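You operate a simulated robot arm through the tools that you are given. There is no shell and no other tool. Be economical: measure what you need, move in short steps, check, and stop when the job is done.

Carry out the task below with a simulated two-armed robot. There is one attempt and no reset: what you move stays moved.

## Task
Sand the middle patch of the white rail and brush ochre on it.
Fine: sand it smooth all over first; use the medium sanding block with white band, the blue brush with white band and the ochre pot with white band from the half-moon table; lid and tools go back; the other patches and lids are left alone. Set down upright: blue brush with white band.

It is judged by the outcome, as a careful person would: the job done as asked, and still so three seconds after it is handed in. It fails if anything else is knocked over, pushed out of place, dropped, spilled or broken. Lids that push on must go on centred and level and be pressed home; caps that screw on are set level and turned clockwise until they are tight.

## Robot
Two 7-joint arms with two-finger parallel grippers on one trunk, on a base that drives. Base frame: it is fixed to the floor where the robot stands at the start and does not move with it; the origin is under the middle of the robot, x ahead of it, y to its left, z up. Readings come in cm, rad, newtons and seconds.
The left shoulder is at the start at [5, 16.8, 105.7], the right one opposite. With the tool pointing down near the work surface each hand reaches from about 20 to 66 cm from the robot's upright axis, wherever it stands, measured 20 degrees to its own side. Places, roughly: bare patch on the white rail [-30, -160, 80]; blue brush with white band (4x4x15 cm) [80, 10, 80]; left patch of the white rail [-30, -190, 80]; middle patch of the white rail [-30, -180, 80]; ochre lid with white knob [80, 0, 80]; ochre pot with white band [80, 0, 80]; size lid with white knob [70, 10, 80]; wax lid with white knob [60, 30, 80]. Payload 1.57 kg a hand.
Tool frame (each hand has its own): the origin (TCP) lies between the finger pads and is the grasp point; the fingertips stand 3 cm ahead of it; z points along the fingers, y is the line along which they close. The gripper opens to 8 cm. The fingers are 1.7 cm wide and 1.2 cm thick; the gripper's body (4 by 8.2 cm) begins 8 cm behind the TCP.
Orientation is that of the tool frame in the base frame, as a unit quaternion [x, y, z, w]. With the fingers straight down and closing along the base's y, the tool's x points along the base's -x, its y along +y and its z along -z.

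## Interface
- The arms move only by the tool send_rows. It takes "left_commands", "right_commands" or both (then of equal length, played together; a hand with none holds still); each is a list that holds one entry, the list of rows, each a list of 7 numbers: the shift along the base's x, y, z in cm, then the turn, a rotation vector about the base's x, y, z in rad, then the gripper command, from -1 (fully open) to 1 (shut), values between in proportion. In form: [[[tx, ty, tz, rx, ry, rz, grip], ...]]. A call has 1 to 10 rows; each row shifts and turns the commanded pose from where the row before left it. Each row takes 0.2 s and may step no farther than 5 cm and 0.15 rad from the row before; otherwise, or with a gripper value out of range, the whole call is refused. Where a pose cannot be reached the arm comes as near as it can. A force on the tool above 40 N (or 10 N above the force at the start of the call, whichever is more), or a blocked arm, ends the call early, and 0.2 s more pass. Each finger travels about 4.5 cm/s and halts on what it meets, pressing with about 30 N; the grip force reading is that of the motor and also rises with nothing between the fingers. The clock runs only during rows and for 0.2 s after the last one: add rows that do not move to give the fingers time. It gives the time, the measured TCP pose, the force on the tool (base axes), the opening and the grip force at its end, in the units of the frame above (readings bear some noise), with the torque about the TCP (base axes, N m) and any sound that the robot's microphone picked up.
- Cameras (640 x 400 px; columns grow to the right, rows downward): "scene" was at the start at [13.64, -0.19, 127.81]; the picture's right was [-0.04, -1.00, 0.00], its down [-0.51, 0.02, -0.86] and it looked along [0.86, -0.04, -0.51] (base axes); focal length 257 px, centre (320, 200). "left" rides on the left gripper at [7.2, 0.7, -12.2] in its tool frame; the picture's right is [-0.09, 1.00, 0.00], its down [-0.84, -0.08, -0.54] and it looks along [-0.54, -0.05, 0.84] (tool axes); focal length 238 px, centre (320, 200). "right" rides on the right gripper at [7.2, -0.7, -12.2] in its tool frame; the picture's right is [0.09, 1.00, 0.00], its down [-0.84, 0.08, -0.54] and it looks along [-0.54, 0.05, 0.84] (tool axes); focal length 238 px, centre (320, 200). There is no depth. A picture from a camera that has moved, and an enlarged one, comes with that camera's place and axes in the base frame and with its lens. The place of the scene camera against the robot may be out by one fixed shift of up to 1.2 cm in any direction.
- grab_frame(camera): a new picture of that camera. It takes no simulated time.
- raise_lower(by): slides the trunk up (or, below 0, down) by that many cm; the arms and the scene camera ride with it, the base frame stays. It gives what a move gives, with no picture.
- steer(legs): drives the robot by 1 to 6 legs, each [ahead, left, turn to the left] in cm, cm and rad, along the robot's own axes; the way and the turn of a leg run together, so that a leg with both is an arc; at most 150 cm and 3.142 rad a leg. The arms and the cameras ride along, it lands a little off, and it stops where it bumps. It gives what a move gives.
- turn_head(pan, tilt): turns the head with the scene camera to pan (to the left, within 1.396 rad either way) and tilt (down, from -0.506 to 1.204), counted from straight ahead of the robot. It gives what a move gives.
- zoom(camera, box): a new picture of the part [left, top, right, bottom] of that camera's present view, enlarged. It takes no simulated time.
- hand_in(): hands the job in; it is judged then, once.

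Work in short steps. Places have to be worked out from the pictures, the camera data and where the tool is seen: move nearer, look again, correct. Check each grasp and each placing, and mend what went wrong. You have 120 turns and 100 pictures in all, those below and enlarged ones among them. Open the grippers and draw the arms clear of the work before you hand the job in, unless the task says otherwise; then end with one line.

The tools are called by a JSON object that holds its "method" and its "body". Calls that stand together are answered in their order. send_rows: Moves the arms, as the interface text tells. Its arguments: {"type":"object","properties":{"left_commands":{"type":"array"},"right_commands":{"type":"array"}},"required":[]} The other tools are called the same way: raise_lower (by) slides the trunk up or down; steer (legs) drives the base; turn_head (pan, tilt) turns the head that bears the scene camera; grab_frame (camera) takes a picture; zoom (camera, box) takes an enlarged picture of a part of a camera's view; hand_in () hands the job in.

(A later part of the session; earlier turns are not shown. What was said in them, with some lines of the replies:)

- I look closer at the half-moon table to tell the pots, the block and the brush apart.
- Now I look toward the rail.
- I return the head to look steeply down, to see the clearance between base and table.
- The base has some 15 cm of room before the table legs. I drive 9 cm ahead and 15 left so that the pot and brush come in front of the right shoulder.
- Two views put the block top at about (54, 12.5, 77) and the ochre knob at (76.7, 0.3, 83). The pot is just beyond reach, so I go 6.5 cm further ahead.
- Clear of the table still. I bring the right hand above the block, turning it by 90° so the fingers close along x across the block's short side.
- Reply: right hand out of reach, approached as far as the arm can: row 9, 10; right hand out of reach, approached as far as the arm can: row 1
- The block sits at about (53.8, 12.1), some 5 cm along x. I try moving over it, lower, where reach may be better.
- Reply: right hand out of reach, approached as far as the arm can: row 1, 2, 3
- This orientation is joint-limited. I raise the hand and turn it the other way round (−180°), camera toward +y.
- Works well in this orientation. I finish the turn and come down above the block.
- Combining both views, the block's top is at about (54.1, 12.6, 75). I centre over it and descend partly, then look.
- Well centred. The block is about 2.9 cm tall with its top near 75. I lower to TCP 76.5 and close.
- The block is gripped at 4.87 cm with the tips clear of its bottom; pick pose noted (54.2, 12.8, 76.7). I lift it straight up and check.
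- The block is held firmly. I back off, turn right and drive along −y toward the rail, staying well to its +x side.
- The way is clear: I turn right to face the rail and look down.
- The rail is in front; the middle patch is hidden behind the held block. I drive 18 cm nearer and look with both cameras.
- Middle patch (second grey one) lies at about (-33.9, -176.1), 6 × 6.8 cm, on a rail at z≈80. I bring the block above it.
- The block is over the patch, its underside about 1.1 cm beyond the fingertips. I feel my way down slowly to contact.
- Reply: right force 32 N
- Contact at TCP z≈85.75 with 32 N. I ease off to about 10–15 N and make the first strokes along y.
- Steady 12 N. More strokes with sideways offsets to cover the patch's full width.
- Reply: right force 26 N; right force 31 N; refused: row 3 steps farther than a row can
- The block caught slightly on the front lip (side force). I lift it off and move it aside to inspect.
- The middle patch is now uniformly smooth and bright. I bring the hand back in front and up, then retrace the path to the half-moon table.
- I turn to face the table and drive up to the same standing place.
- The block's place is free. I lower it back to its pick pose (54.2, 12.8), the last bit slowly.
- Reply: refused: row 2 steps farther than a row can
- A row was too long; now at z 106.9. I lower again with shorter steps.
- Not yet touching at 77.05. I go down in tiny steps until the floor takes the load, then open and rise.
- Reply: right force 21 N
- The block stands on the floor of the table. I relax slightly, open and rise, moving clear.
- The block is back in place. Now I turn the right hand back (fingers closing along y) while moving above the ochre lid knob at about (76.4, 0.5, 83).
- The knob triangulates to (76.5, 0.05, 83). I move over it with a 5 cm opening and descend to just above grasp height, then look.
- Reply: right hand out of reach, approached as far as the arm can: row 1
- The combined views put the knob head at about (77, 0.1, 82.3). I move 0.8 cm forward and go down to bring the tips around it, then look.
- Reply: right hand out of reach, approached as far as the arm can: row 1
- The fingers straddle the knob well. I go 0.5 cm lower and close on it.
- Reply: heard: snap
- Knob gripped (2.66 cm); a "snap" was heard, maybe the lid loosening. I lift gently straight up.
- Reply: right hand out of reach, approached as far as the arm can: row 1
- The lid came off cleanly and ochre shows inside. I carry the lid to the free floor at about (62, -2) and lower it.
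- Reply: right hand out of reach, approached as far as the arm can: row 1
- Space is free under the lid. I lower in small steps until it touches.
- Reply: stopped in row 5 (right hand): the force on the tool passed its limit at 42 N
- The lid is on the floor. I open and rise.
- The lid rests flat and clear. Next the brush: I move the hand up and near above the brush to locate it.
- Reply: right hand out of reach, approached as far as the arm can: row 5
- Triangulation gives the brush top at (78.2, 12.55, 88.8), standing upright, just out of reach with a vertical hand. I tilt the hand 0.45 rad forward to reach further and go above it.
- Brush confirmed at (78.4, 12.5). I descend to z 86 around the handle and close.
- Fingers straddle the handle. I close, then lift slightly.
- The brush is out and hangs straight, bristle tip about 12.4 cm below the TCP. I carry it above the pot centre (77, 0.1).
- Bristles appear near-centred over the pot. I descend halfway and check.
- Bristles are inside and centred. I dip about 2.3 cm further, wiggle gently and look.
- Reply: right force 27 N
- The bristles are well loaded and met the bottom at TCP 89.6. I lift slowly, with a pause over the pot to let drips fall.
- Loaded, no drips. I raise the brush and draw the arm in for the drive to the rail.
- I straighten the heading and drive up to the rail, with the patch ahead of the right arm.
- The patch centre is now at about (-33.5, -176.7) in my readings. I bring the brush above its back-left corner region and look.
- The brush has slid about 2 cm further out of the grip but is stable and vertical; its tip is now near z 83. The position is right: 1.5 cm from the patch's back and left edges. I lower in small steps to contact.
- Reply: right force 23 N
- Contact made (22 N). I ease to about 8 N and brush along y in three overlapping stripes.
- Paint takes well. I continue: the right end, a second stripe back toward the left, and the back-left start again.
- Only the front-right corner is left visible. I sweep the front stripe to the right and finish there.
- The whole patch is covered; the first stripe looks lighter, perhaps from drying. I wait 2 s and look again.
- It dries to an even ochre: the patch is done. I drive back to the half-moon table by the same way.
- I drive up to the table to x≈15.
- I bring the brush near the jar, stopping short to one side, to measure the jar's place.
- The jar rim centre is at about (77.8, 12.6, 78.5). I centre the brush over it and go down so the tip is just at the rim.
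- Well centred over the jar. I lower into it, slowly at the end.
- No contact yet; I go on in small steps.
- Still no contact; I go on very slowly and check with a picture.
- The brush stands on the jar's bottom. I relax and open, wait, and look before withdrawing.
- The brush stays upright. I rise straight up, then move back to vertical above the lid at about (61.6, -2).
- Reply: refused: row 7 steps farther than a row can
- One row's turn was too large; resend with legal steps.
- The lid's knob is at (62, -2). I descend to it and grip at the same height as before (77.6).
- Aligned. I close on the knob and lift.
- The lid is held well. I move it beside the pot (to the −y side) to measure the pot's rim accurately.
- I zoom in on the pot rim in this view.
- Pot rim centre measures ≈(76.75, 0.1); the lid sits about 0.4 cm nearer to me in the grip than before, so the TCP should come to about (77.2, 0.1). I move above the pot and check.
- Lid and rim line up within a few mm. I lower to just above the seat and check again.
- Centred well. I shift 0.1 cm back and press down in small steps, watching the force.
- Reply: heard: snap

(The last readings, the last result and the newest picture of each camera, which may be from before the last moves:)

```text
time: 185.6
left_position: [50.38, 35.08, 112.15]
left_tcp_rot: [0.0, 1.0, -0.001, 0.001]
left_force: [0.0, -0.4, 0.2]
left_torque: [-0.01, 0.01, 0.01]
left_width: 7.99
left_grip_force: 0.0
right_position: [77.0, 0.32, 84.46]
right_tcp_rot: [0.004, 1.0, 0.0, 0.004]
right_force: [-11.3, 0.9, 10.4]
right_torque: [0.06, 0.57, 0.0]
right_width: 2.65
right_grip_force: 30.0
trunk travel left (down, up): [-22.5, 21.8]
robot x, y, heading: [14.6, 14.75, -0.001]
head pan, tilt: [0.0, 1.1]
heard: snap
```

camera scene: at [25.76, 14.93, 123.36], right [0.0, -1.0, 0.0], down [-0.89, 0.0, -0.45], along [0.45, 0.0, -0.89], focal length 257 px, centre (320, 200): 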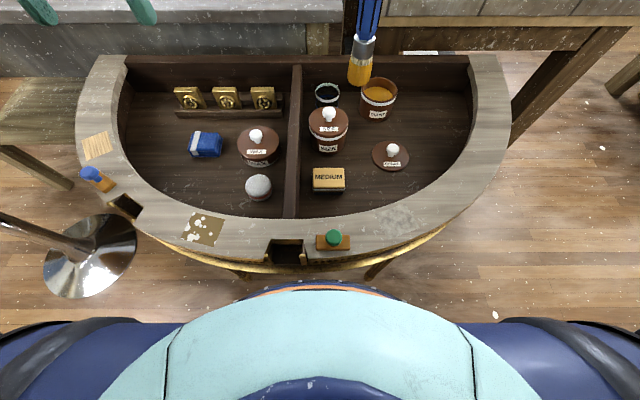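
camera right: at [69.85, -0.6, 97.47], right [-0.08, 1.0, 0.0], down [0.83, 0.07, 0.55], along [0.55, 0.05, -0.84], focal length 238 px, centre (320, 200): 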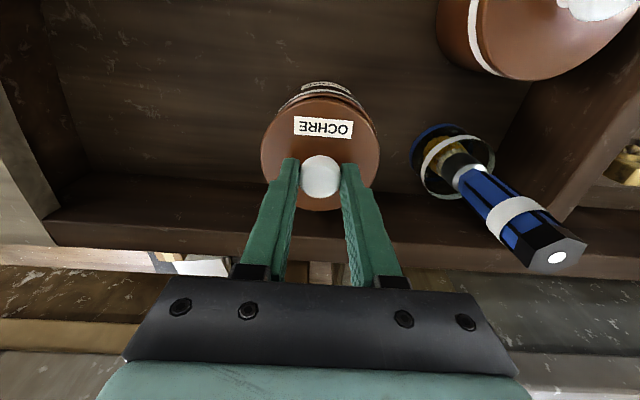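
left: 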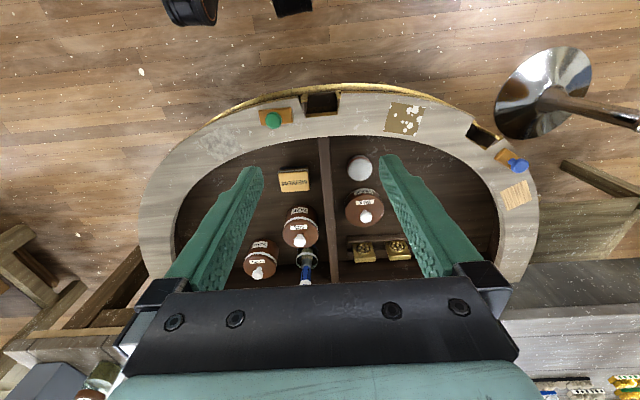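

A snap and 10 N, with a side force showing I'm slightly too far forward. I ease back 0.25 cm in x and press further.

{"method": "send_rows", "body": {"right_commands": [[[-0.25, 0, 0, 0, 0, 0, 1], [0, 0, -0.15, 0, 0, 0, 1], [0, 0, -0.15, 0, 0, 0, 1], [0, 0, 0, 0, 0, 0, 1]]]}}

{"method": "zoom", "body": {"camera": "scene", "box": [340, 50, 420, 110]}}

```text
time: 186.6
left_position: [50.44, 35.07, 112.18]
left_tcp_rot: [0.0, 1.0, -0.001, 0.002]
left_force: [-0.8, 0.0, -0.6]
left_torque: [0.0, 0.02, 0.01]
left_width: 7.97
left_grip_force: 0.2
right_position: [76.92, 0.18, 84.32]
right_tcp_rot: [0.004, 1.0, 0.001, 0.009]
right_force: [4.4, 2.8, 25.8]
right_torque: [0.1, -0.08, -0.04]
right_width: 2.67
right_grip_force: 30.2
trunk travel left (down, up): [-22.5, 21.8]
robot x, y, heading: [15.01, 14.71, 0.003]
head pan, tilt: [0.0, 1.1]
```

```text
6.67 times, centred on (380, 80) of scene
camera zoom: at [25.49, 15.01, 123.41], right [0.0, -1.0, 0.0], down [-0.89, 0.0, -0.46], along [0.46, 0.0, -0.89], focal length 1714 px, centre (-80, 1000)
```

zoom: 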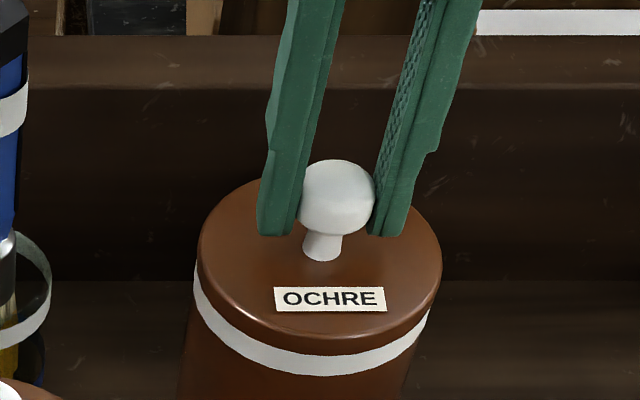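

The lid sits level and flush against the band. I relax, open and rise, then compare.

{"method": "send_rows", "body": {"right_commands": [[[0, 0, 0.35, 0, 0, 0, 1], [0, 0, 0, 0, 0, 0, 0.3], [0, 0, 0, 0, 0, 0, -0.25], [0, 0, 0, 0, 0, 0, -0.25], [0, 0, 0, 0, 0, 0, -0.25], [0, 0, 2, 0, 0, 0, -0.25], [0, 0, 3, 0, 0, 0, -0.25], [0, 0, 3, 0, 0, 0, -0.25], [-2, -2, 3, 0, 0, 0, -0.25]]]}}

{"method": "zoom", "body": {"camera": "scene", "box": [280, 30, 440, 130]}}

```text
time: 188.6
left_position: [50.43, 34.97, 112.19]
left_tcp_rot: [-0.001, 1.0, 0.001, 0.001]
left_force: [0.4, 0.9, 0.6]
left_torque: [0.0, -0.02, -0.01]
left_width: 8.02
left_grip_force: 0.0
right_position: [74.78, -1.83, 95.37]
right_tcp_rot: [0.004, 1.0, 0.0, 0.005]
right_force: [0.0, -1.0, 1.6]
right_torque: [-0.04, -0.07, -0.02]
right_width: 4.99
right_grip_force: 0.1
trunk travel left (down, up): [-22.5, 21.8]
robot x, y, heading: [14.6, 15.2, -0.004]
head pan, tilt: [0.0, 1.1]
```

```text
4.00 times, centred on (360, 80) of scene
camera zoom: at [25.67, 14.91, 123.37], right [0.0, -1.0, 0.0], down [-0.89, 0.0, -0.45], along [0.45, 0.0, -0.89], focal length 1029 px, centre (160, 680)
```

zoom: 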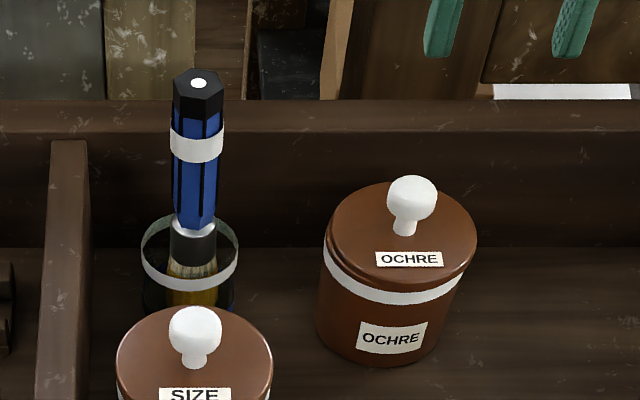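

The left side shows a faint step under the lid; I look closer.

{"method": "zoom", "body": {"camera": "scene", "box": [350, 65, 410, 125]}}

```text
6.67 times, centred on (380, 95) of scene
camera zoom: at [25.67, 14.91, 123.37], right [0.0, -1.0, 0.0], down [-0.89, 0.0, -0.45], along [0.45, 0.0, -0.89], focal length 1714 px, centre (-80, 900)
```

zoom: 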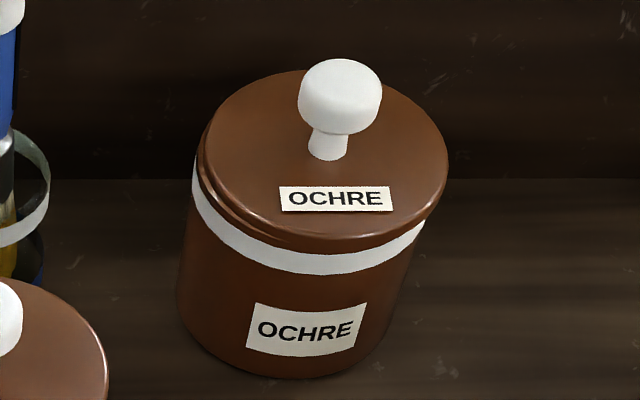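

Raising before opening seems to have lifted the lid a little and shifted it ~0.2 cm. I regrip the knob at the centred spot and press again, this time opening without raising.

{"method": "send_rows", "body": {"right_commands": [[[2.1, 2, -2, 0, 0, 0, -0.25], [0, 0, -3, 0, 0, 0, -0.25], [0, 0, -3, 0, 0, 0, -0.25], [0, 0, -2, 0, 0, 0, -0.25], [0, 0, -0.9, 0, 0, 0, -0.25], [0, 0, 0, 0, 0, 0, 0.3], [0, 0, 0, 0, 0, 0, 1], [0, 0, 0, 0, 0, 0, 1], [0, 0, 0, 0, 0, 0, 1]]]}}

```text
time: 190.6
left_position: [50.58, 35.02, 112.05]
left_tcp_rot: [0.0, 1.0, 0.0, 0.001]
left_force: [1.0, -1.0, 0.2]
left_torque: [0.0, 0.01, -0.02]
left_width: 8.03
left_grip_force: 0.1
right_position: [76.66, 0.1, 84.3]
right_tcp_rot: [0.004, 1.0, 0.001, 0.005]
right_force: [0.3, 0.2, -0.2]
right_torque: [-0.02, 0.01, 0.02]
right_width: 2.67
right_grip_force: 30.3
right hand out of reach, approached as far as the arm can: row 1
trunk travel left (down, up): [-22.5, 21.8]
robot x, y, heading: [14.79, 14.63, -0.002]
head pan, tilt: [0.0, 1.1]
heard: snap
```

Gripped again at y 0.1 with another snap. I press down to about 30 N.

{"method": "send_rows", "body": {"right_commands": [[[0, 0, -0.2, 0, 0, 0, 1], [0, 0, -0.15, 0, 0, 0, 1], [0, 0, -0.1, 0, 0, 0, 1], [0, 0, 0, 0, 0, 0, 1]]]}}

{"method": "zoom", "body": {"camera": "scene", "box": [350, 65, 410, 125]}}

```text
time: 191.6
left_position: [50.34, 35.08, 112.22]
left_tcp_rot: [0.0, 1.0, 0.0, 0.001]
left_force: [-1.0, -0.4, -0.1]
left_torque: [-0.01, -0.01, -0.01]
left_width: 8.0
left_grip_force: 0.1
right_position: [76.71, 0.12, 84.29]
right_tcp_rot: [0.004, 1.0, 0.0, 0.007]
right_force: [0.7, -2.4, 26.0]
right_torque: [-0.04, 0.26, -0.07]
right_width: 2.68
right_grip_force: 30.2
trunk travel left (down, up): [-22.5, 21.8]
robot x, y, heading: [14.53, 14.56, -0.004]
head pan, tilt: [0.0, 1.1]
```

```text
6.67 times, centred on (380, 95) of scene
camera zoom: at [25.48, 14.95, 123.42], right [0.0, -1.0, 0.0], down [-0.89, 0.0, -0.46], along [0.46, 0.0, -0.89], focal length 1714 px, centre (-80, 900)
```

zoom: 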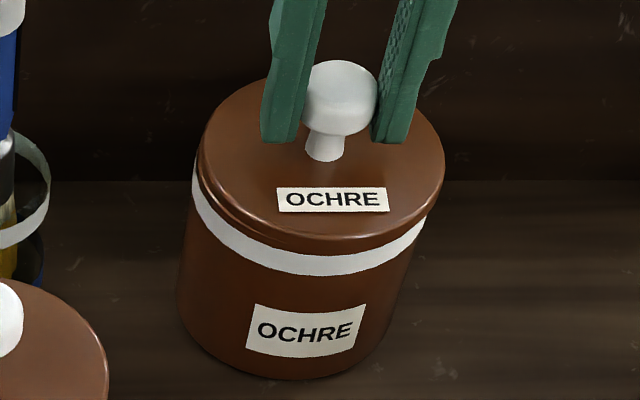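

It's still about 1–2 mm to −y. I lighten the pressure, nudge +0.25 cm in y, and press again.

{"method": "send_rows", "body": {"right_commands": [[[0, 0, 0.3, 0, 0, 0, 1], [0, 0.15, 0, 0, 0, 0, 1], [0, 0.15, 0, 0, 0, 0, 1], [0, 0, -0.2, 0, 0, 0, 1], [0, 0, -0.2, 0, 0, 0, 1], [0, 0, 0, 0, 0, 0, 1]]]}}

{"method": "zoom", "body": {"camera": "scene", "box": [350, 65, 410, 125]}}

```text
time: 193.0
left_position: [50.21, 34.95, 112.25]
left_tcp_rot: [0.0, 1.0, 0.0, 0.002]
left_force: [-0.5, 0.0, -0.2]
left_torque: [0.01, 0.02, 0.0]
left_width: 8.02
left_grip_force: 0.1
right_position: [76.56, 0.34, 84.23]
right_tcp_rot: [0.005, 1.0, 0.0, 0.008]
right_force: [-6.2, -8.9, 31.0]
right_torque: [-0.16, 0.19, -0.03]
right_width: 2.63
right_grip_force: 30.2
trunk travel left (down, up): [-22.5, 21.8]
robot x, y, heading: [14.96, 14.64, -0.003]
head pan, tilt: [0.0, 1.1]
```

```text
6.67 times, centred on (380, 95) of scene
camera zoom: at [25.35, 14.92, 123.42], right [0.0, -1.0, 0.0], down [-0.89, 0.0, -0.46], along [0.46, 0.0, -0.89], focal length 1714 px, centre (-80, 900)
```

zoom: 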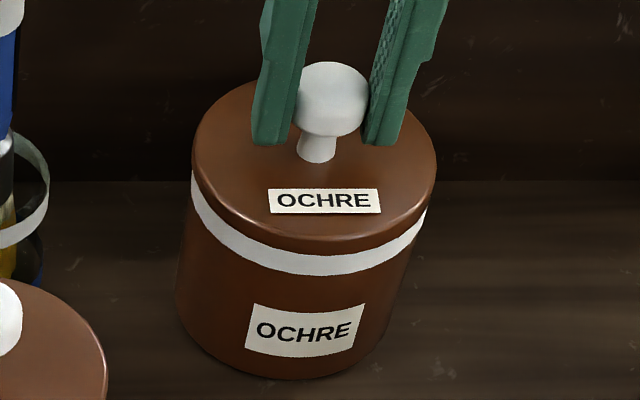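

Flush and centred now. I ease the side load slightly, keep some downward press, and open in place, then rise.

{"method": "send_rows", "body": {"right_commands": [[[0.05, -0.1, 0.1, 0, 0, 0, 1], [0, 0, 0.1, 0, 0, 0, 0.25], [0, 0, 0.1, 0, 0, 0, 0], [0, 0, 0.1, 0, 0, 0, -0.25], [0, 0, 0, 0, 0, 0, -0.25], [0, 0, 0, 0, 0, 0, -0.25], [0, 0, 2, 0, 0, 0, -0.25], [0, 0, 3, 0, 0, 0, -0.25], [0, 0, 3, 0, 0, 0, -0.25]]]}}

{"method": "zoom", "body": {"camera": "scene", "box": [350, 65, 410, 125]}}

```text
time: 195.0
left_position: [50.55, 35.09, 112.08]
left_tcp_rot: [-0.001, 1.0, -0.001, 0.001]
left_force: [0.2, 0.1, 0.0]
left_torque: [0.02, -0.02, 0.0]
left_width: 8.0
left_grip_force: 0.2
right_position: [76.74, 0.33, 92.26]
right_tcp_rot: [0.003, 1.0, 0.0, 0.005]
right_force: [0.4, -0.2, -0.1]
right_torque: [0.03, -0.01, -0.04]
right_width: 5.0
right_grip_force: 0.2
trunk travel left (down, up): [-22.5, 21.8]
robot x, y, heading: [14.71, 14.94, 0.0]
head pan, tilt: [0.0, 1.1]
heard: snap
```

```text
6.67 times, centred on (380, 95) of scene
camera zoom: at [25.68, 14.97, 123.37], right [0.0, -1.0, 0.0], down [-0.89, 0.0, -0.45], along [0.45, 0.0, -0.89], focal length 1714 px, centre (-80, 900)
```

zoom: 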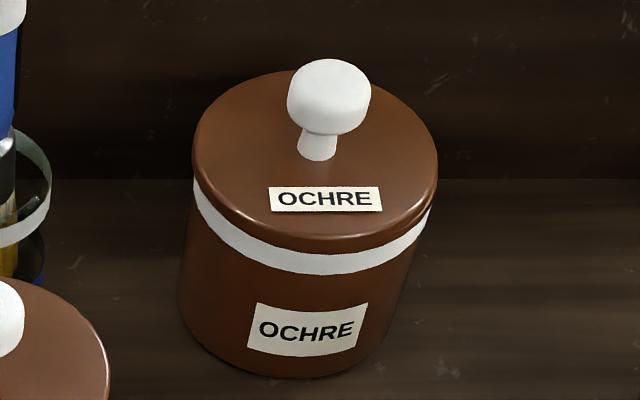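

Flush and centred. As the last "snap" is ambiguous, I press the knob from above with closed fingers to be sure the lid is home.

{"method": "send_rows", "body": {"right_commands": [[[0.2, -0.1, 0, 0, 0, 0, 1], [0, 0, 0, 0, 0, 0, 1], [0, 0, 0, 0, 0, 0, 1], [0, 0, -2, 0, 0, 0, 1], [0, 0, -2, 0, 0, 0, 1], [0, 0, -0.6, 0, 0, 0, 1], [0, 0, -0.3, 0, 0, 0, 1], [0, 0, -0.3, 0, 0, 0, 1], [0, 0, 0, 0, 0, 0, 1]]]}}

```text
time: 197.0
left_position: [50.54, 34.91, 112.15]
left_tcp_rot: [-0.001, 1.0, 0.001, 0.002]
left_force: [0.3, -0.4, 0.6]
left_torque: [0.05, 0.03, 0.0]
left_width: 8.01
left_grip_force: 0.1
right_position: [76.91, 0.07, 86.89]
right_tcp_rot: [0.004, 1.0, 0.001, 0.005]
right_force: [-0.9, -0.5, 0.2]
right_torque: [0.01, 0.01, 0.01]
right_width: 0.0
right_grip_force: 20.9
trunk travel left (down, up): [-22.5, 21.8]
robot x, y, heading: [14.33, 14.74, 0.001]
head pan, tilt: [0.0, 1.1]
```

{"method": "send_rows", "body": {"right_commands": [[[0, 0.1, -0.25, 0, 0, 0, 1], [0, 0, -0.25, 0, 0, 0, 1], [0, 0, -0.2, 0, 0, 0, 1], [0, 0, -0.2, 0, 0, 0, 1], [0, 0, -0.1, 0, 0, 0, 1], [0, 0, 0, 0, 0, 0, 1]]]}}

```text
time: 198.4
left_position: [50.46, 34.97, 112.24]
left_tcp_rot: [0.0, 1.0, 0.0, 0.002]
left_force: [0.0, 0.7, 0.1]
left_torque: [-0.02, -0.02, 0.02]
left_width: 8.01
left_grip_force: 0.0
right_position: [76.82, 0.21, 86.18]
right_tcp_rot: [0.004, 1.0, 0.0, 0.005]
right_force: [-2.6, -2.0, 15.0]
right_torque: [-0.05, 0.17, 0.03]
right_width: 0.0
right_grip_force: 21.4
trunk travel left (down, up): [-22.5, 21.8]
robot x, y, heading: [14.71, 15.1, -0.002]
head pan, tilt: [0.0, 1.1]
```

Contact with 15 N; I press a bit more to about 35 N.

{"method": "send_rows", "body": {"right_commands": [[[0, 0, -0.15, 0, 0, 0, 1], [0, 0, -0.1, 0, 0, 0, 1], [0, 0, -0.08, 0, 0, 0, 1], [0, 0, 0, 0, 0, 0, 1]]]}}

```text
time: 199.4
left_position: [50.29, 34.97, 112.31]
left_tcp_rot: [0.0, 1.0, -0.001, 0.003]
left_force: [-1.5, 0.8, 0.1]
left_torque: [0.01, 0.0, 0.01]
left_width: 8.0
left_grip_force: 0.1
right_position: [76.97, 0.34, 86.1]
right_tcp_rot: [0.005, 1.0, 0.0, 0.008]
right_force: [-4.0, -0.8, 30.4]
right_torque: [-0.05, 0.2, -0.06]
right_width: 0.03
right_grip_force: 21.5
trunk travel left (down, up): [-22.5, 21.8]
robot x, y, heading: [14.84, 15.0, -0.0]
head pan, tilt: [0.0, 1.1]
```

Solid at 30 N with no further movement: the lid is home. I rise, open and draw the arm clear.

{"method": "send_rows", "body": {"right_commands": [[[0, 0, 2, 0, 0, 0, 1], [0, 0, 4, 0, 0, 0, 1], [0, 0, 4, 0, 0, 0, -1], [-3, -1, 4, 0, 0, 0, -1], [-4, -2, 2, 0, 0, 0, -1], [-4, -2, 2, 0, 0, 0, -1], [-4, -2, 2, 0, 0, 0, -1], [-4, -2, 1, 0, 0, 0, -1], [-4, -2, 0, 0, 0, 0, -1]]]}}

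{"method": "zoom", "body": {"camera": "scene", "box": [350, 65, 410, 125]}}

{"method": "grab_frame", "body": {"camera": "scene"}}

```text
refused: row 4 steps farther than a row can; nothing moved
```

```text
6.67 times, centred on (380, 95) of scene
camera zoom: at [25.38, 14.98, 123.42], right [0.0, -1.0, 0.0], down [-0.89, 0.0, -0.46], along [0.46, 0.0, -0.89], focal length 1714 px, centre (-80, 900)
```

zoom: 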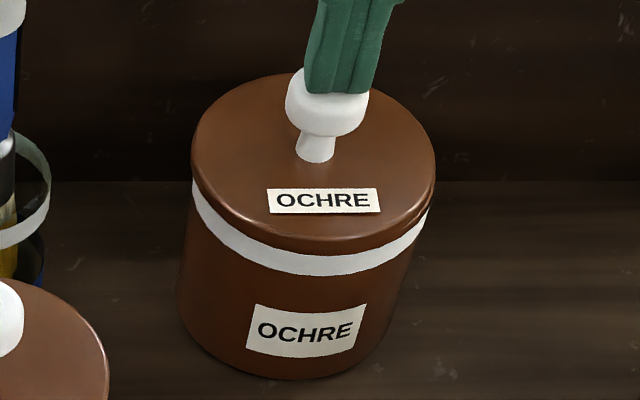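

```text
6 pictures are left
camera scene: at [25.38, 14.98, 123.42], right [0.0, -1.0, 0.0], down [-0.89, 0.0, -0.46], along [0.46, 0.0, -0.89], focal length 257 px, centre (320, 200)
```

scene: 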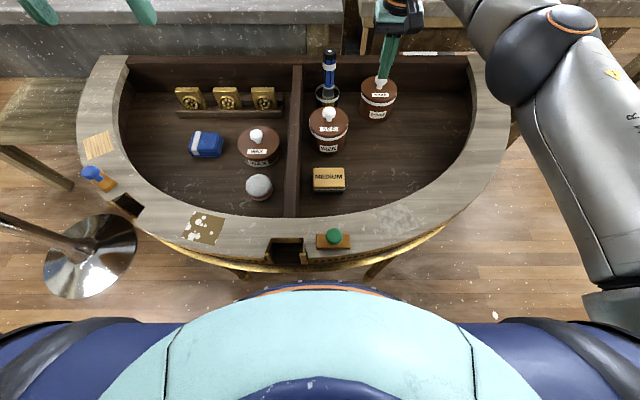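

Lid flush and level, everything else in place. I withdraw with legal steps.

{"method": "send_rows", "body": {"right_commands": [[[0, 0, 2, 0, 0, 0, 1], [0, 0, 4, 0, 0, 0, 1], [0, 0, 4, 0, 0, 0, -1], [-2, -1, 4, 0, 0, 0, -1], [-3, -2, 2, 0, 0, 0, -1], [-4, -2, 2, 0, 0, 0, -1], [-4, -2, 2, 0, 0, 0, -1], [-4, -2, 1, 0, 0, 0, -1], [-4, -2, 0, 0, 0, 0, -1]]]}}

{"method": "zoom", "body": {"camera": "scene", "box": [290, 40, 450, 140]}}

```text
time: 201.4
left_position: [50.55, 34.91, 112.12]
left_tcp_rot: [0.0, 1.0, 0.0, 0.002]
left_force: [-0.5, 0.3, 0.2]
left_torque: [-0.05, -0.01, -0.03]
left_width: 7.97
left_grip_force: 0.2
right_position: [54.87, -10.62, 106.59]
right_tcp_rot: [0.005, 1.0, -0.001, 0.004]
right_force: [0.6, -0.2, 0.3]
right_torque: [0.02, -0.03, 0.0]
right_width: 8.01
right_grip_force: 0.0
right hand out of reach, approached as far as the arm can: row 3
trunk travel left (down, up): [-22.5, 21.8]
robot x, y, heading: [14.72, 14.88, -0.002]
head pan, tilt: [0.0, 1.1]
```

```text
4.00 times, centred on (370, 90) of scene
camera zoom: at [25.66, 14.9, 123.37], right [0.0, -1.0, 0.0], down [-0.89, 0.0, -0.45], along [0.45, 0.0, -0.89], focal length 1029 px, centre (120, 640)
```

zoom: 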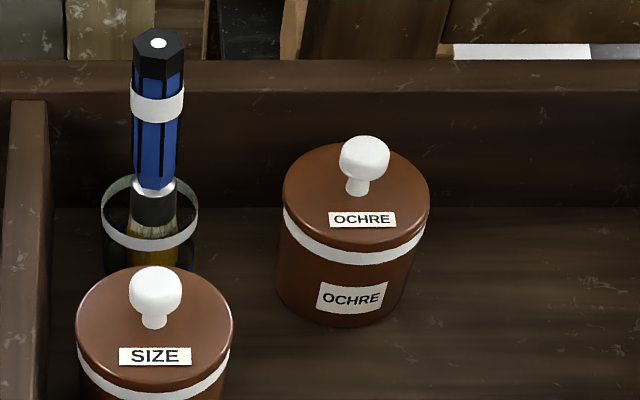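

The pot is closed and level, the brush stands upright in its jar, the block is back, and both arms are clear. I hand in.

{"method": "hand_in", "body": {}}

```text
The job is handed in.
```

The middle patch of the white rail is sanded smooth and fully covered in ochre. The medium sanding block is back in its place, the blue brush stands upright in its jar, and the ochre lid is pressed home, level and centred.
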